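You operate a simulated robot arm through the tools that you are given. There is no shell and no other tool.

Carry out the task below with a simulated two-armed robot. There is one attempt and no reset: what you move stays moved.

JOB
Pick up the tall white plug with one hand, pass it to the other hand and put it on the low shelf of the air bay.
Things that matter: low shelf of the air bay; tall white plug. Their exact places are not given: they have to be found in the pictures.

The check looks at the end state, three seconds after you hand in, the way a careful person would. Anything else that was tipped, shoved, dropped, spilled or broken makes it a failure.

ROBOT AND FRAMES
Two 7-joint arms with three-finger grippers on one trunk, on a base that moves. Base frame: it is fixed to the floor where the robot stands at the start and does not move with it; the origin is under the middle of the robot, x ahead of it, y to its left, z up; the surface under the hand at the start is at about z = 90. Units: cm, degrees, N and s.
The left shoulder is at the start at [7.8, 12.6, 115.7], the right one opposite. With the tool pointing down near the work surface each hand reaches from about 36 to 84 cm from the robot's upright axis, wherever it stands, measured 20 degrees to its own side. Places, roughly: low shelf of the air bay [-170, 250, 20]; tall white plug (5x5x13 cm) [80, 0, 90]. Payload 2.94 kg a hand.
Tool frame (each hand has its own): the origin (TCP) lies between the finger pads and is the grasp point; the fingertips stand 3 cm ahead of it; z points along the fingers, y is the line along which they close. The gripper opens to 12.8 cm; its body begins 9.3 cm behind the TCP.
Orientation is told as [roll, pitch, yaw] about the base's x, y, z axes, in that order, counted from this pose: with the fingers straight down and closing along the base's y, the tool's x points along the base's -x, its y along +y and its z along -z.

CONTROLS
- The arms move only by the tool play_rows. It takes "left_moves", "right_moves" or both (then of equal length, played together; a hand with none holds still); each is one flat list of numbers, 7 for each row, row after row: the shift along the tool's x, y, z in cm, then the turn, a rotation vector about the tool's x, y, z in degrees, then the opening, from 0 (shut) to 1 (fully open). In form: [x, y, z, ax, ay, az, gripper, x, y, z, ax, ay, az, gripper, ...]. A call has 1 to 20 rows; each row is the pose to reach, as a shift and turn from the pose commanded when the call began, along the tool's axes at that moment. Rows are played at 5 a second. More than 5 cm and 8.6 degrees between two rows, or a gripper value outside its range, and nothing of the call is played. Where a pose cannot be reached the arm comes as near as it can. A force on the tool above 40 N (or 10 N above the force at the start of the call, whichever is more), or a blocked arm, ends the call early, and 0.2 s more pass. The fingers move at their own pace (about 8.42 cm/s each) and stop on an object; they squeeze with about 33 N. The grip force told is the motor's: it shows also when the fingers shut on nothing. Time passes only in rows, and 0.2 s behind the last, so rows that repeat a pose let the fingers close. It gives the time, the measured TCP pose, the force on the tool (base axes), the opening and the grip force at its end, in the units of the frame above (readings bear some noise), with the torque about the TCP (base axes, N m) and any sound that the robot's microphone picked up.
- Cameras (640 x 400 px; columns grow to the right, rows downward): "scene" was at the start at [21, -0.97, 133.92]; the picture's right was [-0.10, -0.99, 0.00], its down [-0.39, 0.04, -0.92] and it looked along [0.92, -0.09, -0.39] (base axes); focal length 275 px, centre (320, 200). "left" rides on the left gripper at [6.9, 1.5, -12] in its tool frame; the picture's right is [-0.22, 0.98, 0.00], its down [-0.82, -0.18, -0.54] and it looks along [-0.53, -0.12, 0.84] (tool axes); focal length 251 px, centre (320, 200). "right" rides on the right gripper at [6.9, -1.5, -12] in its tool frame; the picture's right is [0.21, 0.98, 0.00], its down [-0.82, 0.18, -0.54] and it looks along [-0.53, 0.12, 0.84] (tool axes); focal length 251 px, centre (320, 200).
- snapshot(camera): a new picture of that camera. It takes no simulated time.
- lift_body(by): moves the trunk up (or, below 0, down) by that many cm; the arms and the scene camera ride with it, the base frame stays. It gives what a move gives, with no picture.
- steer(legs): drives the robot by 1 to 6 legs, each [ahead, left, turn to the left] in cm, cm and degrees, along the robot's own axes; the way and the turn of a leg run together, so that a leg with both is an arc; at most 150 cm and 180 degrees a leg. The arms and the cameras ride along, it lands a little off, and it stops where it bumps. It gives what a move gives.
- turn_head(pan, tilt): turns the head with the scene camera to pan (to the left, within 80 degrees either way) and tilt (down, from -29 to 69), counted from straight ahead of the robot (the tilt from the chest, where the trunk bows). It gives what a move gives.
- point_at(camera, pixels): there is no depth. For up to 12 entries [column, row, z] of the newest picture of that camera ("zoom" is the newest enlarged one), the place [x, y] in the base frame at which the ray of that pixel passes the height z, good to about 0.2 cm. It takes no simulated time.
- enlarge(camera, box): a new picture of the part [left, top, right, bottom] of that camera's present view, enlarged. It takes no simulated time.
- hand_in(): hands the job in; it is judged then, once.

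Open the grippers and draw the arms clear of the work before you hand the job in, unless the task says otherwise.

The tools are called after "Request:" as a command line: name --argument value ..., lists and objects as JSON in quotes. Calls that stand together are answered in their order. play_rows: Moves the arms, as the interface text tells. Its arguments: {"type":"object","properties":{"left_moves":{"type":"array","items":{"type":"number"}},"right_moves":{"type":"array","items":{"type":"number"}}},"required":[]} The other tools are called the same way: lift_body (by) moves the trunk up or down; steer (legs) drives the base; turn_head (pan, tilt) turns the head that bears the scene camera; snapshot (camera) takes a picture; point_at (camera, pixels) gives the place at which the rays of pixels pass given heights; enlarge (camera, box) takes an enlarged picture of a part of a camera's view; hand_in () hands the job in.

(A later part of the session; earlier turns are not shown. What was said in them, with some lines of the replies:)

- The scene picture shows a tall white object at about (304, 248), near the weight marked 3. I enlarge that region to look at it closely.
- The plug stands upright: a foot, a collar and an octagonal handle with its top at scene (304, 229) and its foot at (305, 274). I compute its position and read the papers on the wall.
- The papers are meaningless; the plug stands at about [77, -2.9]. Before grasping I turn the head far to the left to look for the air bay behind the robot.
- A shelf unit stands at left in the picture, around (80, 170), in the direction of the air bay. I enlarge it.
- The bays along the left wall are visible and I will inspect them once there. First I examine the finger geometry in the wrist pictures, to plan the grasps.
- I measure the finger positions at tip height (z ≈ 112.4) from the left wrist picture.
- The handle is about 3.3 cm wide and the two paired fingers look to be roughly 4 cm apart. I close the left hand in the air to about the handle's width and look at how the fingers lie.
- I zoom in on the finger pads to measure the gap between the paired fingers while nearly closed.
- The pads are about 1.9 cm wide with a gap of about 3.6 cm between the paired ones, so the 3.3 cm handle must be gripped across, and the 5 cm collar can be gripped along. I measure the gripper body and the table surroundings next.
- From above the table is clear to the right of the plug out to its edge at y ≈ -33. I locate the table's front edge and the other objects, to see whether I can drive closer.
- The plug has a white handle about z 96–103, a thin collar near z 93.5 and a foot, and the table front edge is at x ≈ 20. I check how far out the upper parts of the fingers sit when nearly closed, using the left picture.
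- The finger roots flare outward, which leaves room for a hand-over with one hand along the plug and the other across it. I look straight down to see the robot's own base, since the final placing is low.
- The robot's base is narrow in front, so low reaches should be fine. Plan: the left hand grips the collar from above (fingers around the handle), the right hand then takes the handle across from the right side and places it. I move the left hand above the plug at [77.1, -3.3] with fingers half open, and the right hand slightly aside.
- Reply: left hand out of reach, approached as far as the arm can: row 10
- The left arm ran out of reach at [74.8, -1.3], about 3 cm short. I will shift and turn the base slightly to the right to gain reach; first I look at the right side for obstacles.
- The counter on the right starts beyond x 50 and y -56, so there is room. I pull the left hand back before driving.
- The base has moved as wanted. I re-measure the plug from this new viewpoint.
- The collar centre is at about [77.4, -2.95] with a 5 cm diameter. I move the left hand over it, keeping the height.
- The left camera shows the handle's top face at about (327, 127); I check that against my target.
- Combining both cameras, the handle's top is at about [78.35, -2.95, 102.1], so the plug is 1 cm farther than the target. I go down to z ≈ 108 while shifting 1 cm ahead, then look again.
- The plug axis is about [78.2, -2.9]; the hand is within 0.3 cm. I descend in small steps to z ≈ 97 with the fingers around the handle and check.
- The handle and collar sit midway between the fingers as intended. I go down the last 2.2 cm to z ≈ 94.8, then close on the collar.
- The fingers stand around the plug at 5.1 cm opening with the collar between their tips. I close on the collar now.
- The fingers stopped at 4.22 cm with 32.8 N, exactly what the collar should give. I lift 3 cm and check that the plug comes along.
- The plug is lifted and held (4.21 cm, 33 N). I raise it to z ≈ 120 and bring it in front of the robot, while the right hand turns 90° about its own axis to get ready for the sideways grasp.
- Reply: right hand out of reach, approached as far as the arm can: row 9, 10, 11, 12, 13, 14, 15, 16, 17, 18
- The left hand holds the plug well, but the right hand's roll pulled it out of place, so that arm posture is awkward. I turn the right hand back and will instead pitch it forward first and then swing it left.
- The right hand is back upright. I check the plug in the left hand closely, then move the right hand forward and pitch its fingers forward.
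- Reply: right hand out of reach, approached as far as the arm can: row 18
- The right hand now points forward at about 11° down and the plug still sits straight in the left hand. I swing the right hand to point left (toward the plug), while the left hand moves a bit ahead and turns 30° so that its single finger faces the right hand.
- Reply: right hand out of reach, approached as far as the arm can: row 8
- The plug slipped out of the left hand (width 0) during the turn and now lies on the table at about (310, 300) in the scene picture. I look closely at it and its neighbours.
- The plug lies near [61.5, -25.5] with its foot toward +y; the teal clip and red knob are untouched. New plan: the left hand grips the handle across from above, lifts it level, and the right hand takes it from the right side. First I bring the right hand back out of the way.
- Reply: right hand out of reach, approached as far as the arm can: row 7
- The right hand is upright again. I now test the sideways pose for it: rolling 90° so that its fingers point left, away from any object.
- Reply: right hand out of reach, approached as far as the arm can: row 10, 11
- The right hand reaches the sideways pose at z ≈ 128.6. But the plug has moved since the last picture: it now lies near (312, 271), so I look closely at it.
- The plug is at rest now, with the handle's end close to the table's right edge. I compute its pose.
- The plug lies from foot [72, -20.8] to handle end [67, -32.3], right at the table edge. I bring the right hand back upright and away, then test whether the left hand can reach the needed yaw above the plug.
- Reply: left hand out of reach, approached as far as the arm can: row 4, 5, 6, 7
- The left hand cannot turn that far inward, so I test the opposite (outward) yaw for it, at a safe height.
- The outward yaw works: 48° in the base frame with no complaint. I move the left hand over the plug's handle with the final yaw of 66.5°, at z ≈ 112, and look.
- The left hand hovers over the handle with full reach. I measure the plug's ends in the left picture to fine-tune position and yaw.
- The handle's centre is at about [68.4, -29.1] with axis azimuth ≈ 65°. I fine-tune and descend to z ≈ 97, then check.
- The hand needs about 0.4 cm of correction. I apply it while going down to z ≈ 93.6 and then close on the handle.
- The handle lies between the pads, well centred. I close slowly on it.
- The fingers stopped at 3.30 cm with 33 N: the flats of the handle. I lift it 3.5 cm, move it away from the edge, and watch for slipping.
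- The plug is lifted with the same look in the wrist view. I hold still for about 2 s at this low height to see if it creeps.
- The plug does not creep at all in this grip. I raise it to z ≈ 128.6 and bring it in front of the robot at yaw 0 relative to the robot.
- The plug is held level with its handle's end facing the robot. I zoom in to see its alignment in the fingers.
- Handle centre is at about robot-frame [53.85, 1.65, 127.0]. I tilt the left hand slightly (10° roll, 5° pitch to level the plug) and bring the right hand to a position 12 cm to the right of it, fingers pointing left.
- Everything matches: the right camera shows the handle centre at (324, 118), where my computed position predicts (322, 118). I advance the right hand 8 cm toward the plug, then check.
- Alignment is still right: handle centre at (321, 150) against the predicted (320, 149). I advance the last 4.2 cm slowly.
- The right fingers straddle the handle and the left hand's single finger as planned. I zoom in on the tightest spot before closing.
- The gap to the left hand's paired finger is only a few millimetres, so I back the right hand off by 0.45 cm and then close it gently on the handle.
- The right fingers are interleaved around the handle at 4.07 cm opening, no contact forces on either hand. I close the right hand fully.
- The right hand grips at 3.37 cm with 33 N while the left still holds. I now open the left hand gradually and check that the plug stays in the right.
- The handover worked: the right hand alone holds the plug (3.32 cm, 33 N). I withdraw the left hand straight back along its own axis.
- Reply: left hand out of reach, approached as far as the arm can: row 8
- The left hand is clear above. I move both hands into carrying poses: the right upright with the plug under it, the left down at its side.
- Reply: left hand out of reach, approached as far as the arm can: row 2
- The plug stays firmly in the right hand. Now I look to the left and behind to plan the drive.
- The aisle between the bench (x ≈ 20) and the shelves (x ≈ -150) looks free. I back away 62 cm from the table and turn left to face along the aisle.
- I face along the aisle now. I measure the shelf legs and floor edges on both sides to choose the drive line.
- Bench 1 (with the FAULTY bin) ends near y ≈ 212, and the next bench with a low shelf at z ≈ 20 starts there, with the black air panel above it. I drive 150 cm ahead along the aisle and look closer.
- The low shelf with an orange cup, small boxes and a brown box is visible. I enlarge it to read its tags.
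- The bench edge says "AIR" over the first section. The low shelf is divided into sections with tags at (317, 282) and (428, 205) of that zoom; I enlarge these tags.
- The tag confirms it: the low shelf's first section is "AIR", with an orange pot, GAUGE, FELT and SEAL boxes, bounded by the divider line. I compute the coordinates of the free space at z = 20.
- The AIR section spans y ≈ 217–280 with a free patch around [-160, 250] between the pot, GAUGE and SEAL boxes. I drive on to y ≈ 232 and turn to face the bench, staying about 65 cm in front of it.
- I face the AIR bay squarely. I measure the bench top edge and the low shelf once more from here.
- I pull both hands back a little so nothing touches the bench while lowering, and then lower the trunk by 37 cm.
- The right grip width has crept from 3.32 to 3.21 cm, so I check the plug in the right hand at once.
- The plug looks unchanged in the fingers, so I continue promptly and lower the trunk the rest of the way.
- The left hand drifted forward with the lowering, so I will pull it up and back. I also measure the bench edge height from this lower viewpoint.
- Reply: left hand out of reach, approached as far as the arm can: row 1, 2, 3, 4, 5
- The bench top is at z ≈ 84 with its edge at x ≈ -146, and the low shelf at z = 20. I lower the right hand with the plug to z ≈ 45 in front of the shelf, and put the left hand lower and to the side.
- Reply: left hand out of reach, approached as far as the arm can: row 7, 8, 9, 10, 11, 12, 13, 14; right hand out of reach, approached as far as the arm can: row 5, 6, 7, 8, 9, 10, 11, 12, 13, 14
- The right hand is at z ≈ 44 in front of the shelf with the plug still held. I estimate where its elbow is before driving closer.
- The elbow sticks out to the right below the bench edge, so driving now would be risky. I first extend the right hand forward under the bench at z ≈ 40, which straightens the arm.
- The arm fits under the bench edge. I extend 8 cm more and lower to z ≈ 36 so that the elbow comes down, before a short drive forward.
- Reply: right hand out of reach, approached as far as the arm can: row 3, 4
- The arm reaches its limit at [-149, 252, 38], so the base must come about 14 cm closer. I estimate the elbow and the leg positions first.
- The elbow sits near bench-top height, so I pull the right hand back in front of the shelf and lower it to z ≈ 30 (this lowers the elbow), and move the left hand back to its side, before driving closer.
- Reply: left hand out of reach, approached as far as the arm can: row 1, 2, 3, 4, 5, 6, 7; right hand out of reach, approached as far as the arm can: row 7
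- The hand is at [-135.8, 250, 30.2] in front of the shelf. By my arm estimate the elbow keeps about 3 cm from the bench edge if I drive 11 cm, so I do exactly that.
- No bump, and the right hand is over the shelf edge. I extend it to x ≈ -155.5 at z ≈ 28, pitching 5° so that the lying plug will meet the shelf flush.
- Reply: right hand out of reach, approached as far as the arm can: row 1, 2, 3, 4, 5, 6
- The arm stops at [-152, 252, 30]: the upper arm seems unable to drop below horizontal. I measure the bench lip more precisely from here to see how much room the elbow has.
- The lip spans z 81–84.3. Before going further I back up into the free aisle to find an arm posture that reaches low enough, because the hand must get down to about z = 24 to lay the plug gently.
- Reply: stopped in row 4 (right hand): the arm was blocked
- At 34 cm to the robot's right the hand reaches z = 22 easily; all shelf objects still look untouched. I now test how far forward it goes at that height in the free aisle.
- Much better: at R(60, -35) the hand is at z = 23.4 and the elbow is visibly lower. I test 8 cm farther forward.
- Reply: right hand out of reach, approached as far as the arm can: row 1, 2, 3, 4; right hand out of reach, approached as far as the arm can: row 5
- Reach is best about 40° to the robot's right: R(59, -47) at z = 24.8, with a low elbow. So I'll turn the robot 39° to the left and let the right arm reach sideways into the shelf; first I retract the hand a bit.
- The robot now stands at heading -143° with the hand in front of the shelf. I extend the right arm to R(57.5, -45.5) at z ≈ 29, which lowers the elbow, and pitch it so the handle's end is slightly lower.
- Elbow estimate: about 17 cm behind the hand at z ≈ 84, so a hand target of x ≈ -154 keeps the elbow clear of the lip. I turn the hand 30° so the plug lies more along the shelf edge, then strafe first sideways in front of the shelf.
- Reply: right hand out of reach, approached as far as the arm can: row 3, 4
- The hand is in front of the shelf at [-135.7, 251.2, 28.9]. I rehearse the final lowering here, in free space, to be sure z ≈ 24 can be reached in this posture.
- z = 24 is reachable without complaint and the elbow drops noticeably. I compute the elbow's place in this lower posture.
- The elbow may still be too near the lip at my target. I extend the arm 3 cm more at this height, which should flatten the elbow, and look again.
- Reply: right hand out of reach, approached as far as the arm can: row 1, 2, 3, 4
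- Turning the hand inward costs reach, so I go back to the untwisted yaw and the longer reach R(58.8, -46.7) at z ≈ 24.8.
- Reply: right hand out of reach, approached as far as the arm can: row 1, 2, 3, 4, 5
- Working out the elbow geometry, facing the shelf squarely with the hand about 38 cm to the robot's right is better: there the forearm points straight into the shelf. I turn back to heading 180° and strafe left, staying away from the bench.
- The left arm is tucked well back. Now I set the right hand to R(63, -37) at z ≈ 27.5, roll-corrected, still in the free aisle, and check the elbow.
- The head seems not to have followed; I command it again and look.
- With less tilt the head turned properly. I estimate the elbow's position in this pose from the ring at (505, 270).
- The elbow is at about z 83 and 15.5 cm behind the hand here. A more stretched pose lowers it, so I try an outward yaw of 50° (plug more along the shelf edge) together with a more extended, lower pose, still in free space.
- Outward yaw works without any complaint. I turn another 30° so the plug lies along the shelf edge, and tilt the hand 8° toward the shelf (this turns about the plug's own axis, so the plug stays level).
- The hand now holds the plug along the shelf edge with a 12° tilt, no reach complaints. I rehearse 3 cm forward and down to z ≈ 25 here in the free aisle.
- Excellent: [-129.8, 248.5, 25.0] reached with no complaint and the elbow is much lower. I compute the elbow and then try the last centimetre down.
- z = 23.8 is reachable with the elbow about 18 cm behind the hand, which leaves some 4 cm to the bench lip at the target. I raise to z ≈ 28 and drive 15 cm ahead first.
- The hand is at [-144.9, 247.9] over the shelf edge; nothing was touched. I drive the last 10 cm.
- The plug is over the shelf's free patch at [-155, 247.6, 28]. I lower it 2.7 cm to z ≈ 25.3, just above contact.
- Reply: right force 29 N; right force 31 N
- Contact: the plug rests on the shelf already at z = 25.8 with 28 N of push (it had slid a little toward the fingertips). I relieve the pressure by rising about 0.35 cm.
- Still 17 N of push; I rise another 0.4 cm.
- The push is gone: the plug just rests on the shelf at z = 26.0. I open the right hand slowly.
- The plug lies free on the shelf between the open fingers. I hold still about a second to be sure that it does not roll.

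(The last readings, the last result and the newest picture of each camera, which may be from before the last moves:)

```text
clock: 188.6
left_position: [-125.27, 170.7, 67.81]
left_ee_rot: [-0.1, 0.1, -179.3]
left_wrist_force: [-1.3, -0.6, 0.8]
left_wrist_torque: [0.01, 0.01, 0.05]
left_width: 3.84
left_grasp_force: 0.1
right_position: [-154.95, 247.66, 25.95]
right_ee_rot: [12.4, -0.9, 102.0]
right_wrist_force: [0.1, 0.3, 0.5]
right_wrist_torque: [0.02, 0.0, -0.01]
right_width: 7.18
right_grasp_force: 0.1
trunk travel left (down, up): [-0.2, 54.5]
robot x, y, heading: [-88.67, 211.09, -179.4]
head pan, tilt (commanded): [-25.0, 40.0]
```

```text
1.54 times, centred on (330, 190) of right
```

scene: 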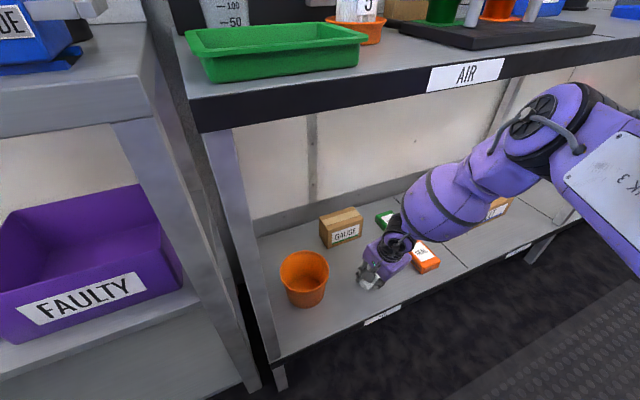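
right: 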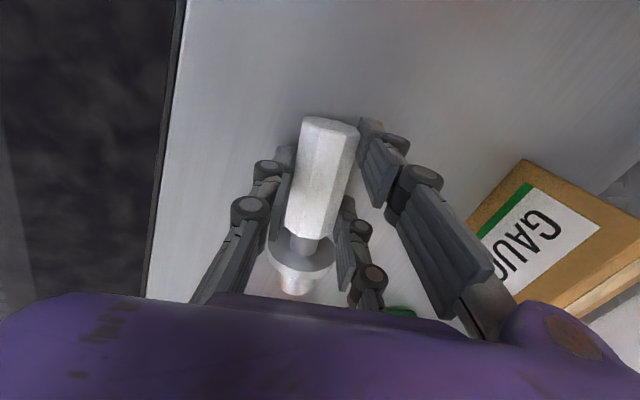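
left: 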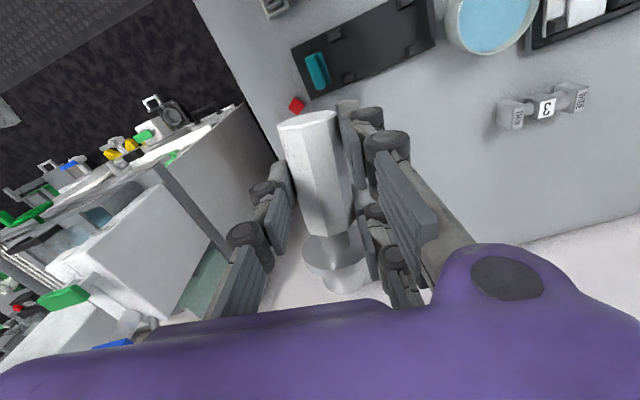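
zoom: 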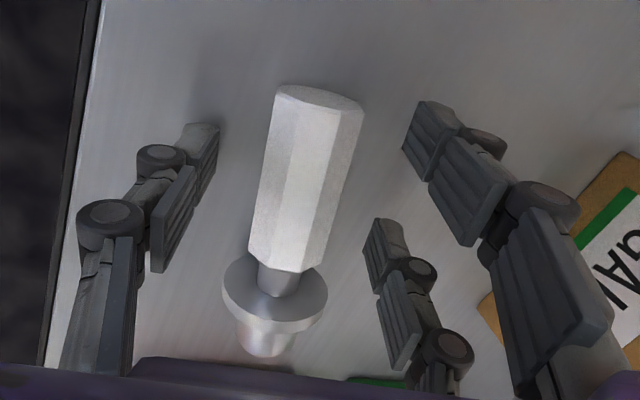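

The plug is perfectly still. I lift the open hand straight up by 5.5 cm so that the fingers clear the plug.

Request:
play_rows --right_moves '[0, 0.2, -0.9, 0, 0, 0, 0.56, 0, 0.4, -1.8, 0, 0, 0, 0.56, 0, 0.6, -2.7, 0, 0, 0, 0.56, 0, 0.8, -3.6, 0, 0, 0, 0.56, 0, 1, -4.5, 0, 0, 0, 0.56, 0, 1.18, -5.4, 0, 0, 0, 0.56]'

Request:
snapshot --camera "right"

Request:
snapshot --camera "scene"

```text
clock: 190.0
left_position: [-125.28, 170.7, 67.8]
left_ee_rot: [-0.2, 0.2, -179.4]
left_wrist_force: [0.3, 0.2, -0.3]
left_wrist_torque: [0.01, -0.02, -0.01]
left_width: 3.87
left_grasp_force: 0.0
right_position: [-154.91, 247.6, 31.58]
right_ee_rot: [12.4, -1.0, 101.9]
right_wrist_force: [0.1, -0.1, 0.7]
right_wrist_torque: [0.0, -0.02, 0.01]
right_width: 7.17
right_grasp_force: 0.0
trunk travel left (down, up): [-0.2, 54.5]
robot x, y, heading: [-88.58, 211.15, -179.3]
head pan, tilt (commanded): [-25.0, 40.0]
```

```text
taken
```

right: 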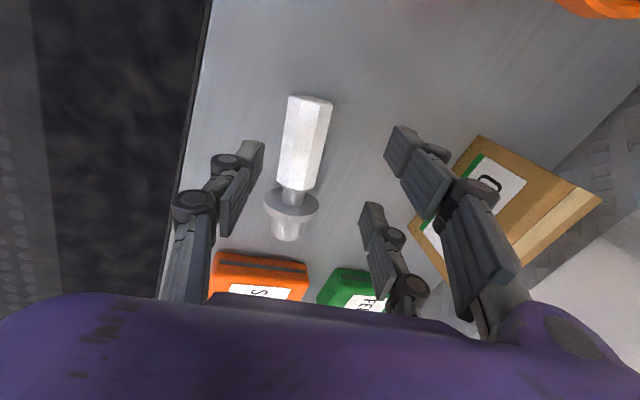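

```text
taken
```

scene: 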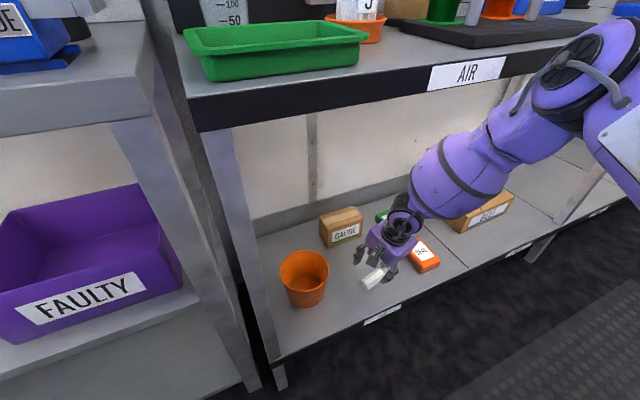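

The fingers are 3–4 cm above the plug, which stays put. I drive straight back 40 cm to draw the arm clear of the bay.

Request:
steer --legs '[[-40, 0, 0]]'

Request:
turn_head --pan -25 --tilt 35

Request:
snapshot --camera "scene"

```text
clock: 192.4
left_position: [-86.25, 171.18, 67.8]
left_ee_rot: [-0.3, 0.1, -179.8]
left_wrist_force: [0.4, -0.3, 1.0]
left_wrist_torque: [0.01, 0.03, -0.01]
left_width: 3.82
left_grasp_force: 0.2
right_position: [-115.56, 248.33, 31.57]
right_ee_rot: [12.5, -0.8, 101.6]
right_wrist_force: [-0.6, -0.1, -0.1]
right_wrist_torque: [0.0, 0.01, 0.02]
right_width: 7.16
right_grasp_force: 0.0
trunk travel left (down, up): [-0.2, 54.5]
robot x, y, heading: [-49.28, 211.74, -180.0]
head pan, tilt (commanded): [-25.0, 40.0]
```

```text
clock: 193.1
left_position: [-86.24, 171.13, 67.8]
left_ee_rot: [-0.2, 0.2, -179.8]
left_wrist_force: [-0.8, -0.1, 0.2]
left_wrist_torque: [0.03, -0.01, 0.0]
left_width: 3.83
left_grasp_force: 0.1
right_position: [-115.54, 248.25, 31.47]
right_ee_rot: [12.4, -0.8, 101.6]
right_wrist_force: [0.0, -0.2, 0.6]
right_wrist_torque: [0.0, -0.01, 0.0]
right_width: 7.17
right_grasp_force: 0.0
trunk travel left (down, up): [-0.2, 54.5]
robot x, y, heading: [-49.71, 211.91, -179.9]
head pan, tilt (commanded): [-25.0, 35.0]
```

```text
taken
```

scene: 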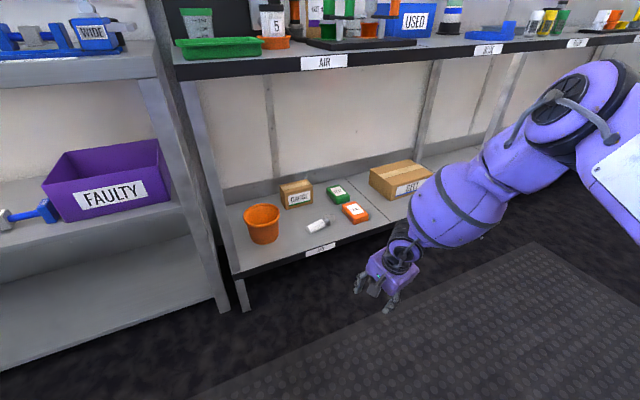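

The arm is clear and the plug lies in the AIR section. I enlarge the shelf and the bench top to verify that everything else is as before.

Request:
enlarge --camera "scene" --box '[220, 150, 440, 290]'

Request:
enlarge --camera "scene" --box '[150, 0, 560, 90]'

Request:
point_at --camera "scene" --pixels '[[310, 229, 22], [327, 220, 22], [262, 242, 20], [355, 222, 20], [298, 208, 20]]'

```text
2.86 times, centred on (330, 220) of scene
```

zoom: 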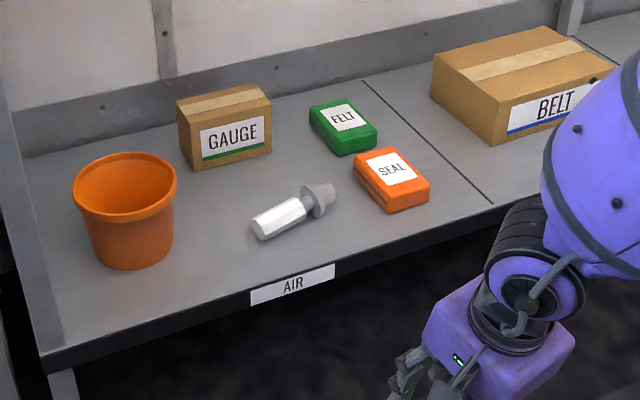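

```text
1.56 times, centred on (355, 45) of scene
```

zoom: 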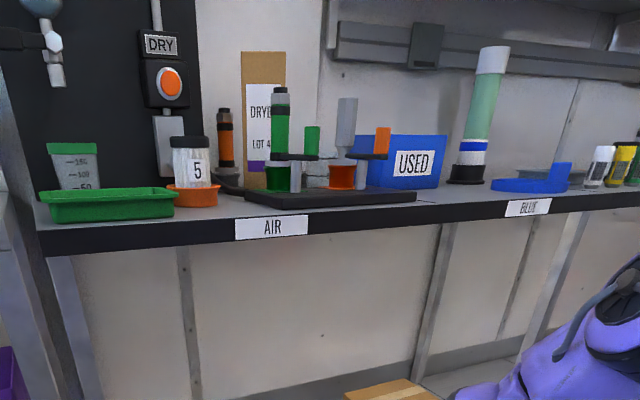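

```text
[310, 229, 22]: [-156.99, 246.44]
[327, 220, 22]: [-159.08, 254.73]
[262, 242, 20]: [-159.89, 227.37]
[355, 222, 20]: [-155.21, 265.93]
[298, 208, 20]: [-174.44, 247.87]
```

The plug rests at about [-158, 250] on the AIR low shelf; pot, boxes and bench-top items are where they were. I open both grippers wide as a last step.

Request:
play_rows --left_moves '[0, 0, 0, 0, 0, 0, 0.5, 0, 0, 0, 0, 0, 0, 0.8, 0, 0, 0, 0, 0, 0, 0.8, 0, 0, 0, 0, 0, 0, 0.8]' --right_moves '[0, 0, 0, 0, 0, 0, 0.7, 0, 0, 0, 0, 0, 0, 0.8, 0, 0, 0, 0, 0, 0, 0.8, 0, 0, 0, 0, 0, 0, 0.8]'

Request:
enlarge --camera "scene" --box '[220, 150, 440, 290]'

```text
clock: 194.1
left_position: [-86.19, 171.19, 67.75]
left_ee_rot: [-0.2, 0.1, -179.8]
left_wrist_force: [0.8, 0.7, 0.4]
left_wrist_torque: [0.0, -0.03, 0.02]
left_width: 10.23
left_grasp_force: 0.0
right_position: [-115.53, 248.33, 31.55]
right_ee_rot: [12.4, -0.9, 101.7]
right_wrist_force: [-0.1, -0.2, 0.0]
right_wrist_torque: [-0.01, 0.03, 0.01]
right_width: 10.23
right_grasp_force: 0.0
trunk travel left (down, up): [-0.2, 54.5]
robot x, y, heading: [-49.33, 212.1, -179.7]
head pan, tilt (commanded): [-25.0, 35.0]
```

```text
2.86 times, centred on (330, 220) of scene
```

zoom: 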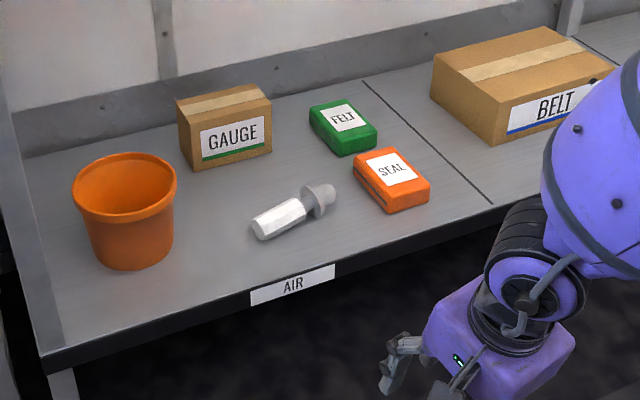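

Both grippers are open and clear, and the plug lies still on the low shelf of the AIR bay, with the objects around it undisturbed. I hand the job in.

Request:
hand_in

```text
The job is handed in.
```

The white plug is on the low shelf of the AIR bay. It lies on its side near [-158, 250], between the orange pot and the SEAL box. The job is handed in, and I don't know the verdict.

- **Dropped once:** the left hand's first grip, on the plug's collar, slipped. The plug fell about 25 cm onto the table and came to rest near the table's right edge. The teal clip and red knob next to it looked untouched in the pictures.
- **Pass:** the left hand picked the plug up again by the handle and passed it to the right hand in mid-air. The right hand set it down on the shelf.
- **Lying, not standing:** I could not find a way for the arm to stand the plug upright at that height, and the job did not ask for it.
- **One blocked move:** while the right hand was pulling back from the shelf, the arm reported being blocked. The cause was probably the elbow against the bench edge. In later pictures the items on the shelf and bench top were still in place.

At hand-in both grippers were open, and the right hand was about 33 cm in front of the shelf with the left hand farther back.
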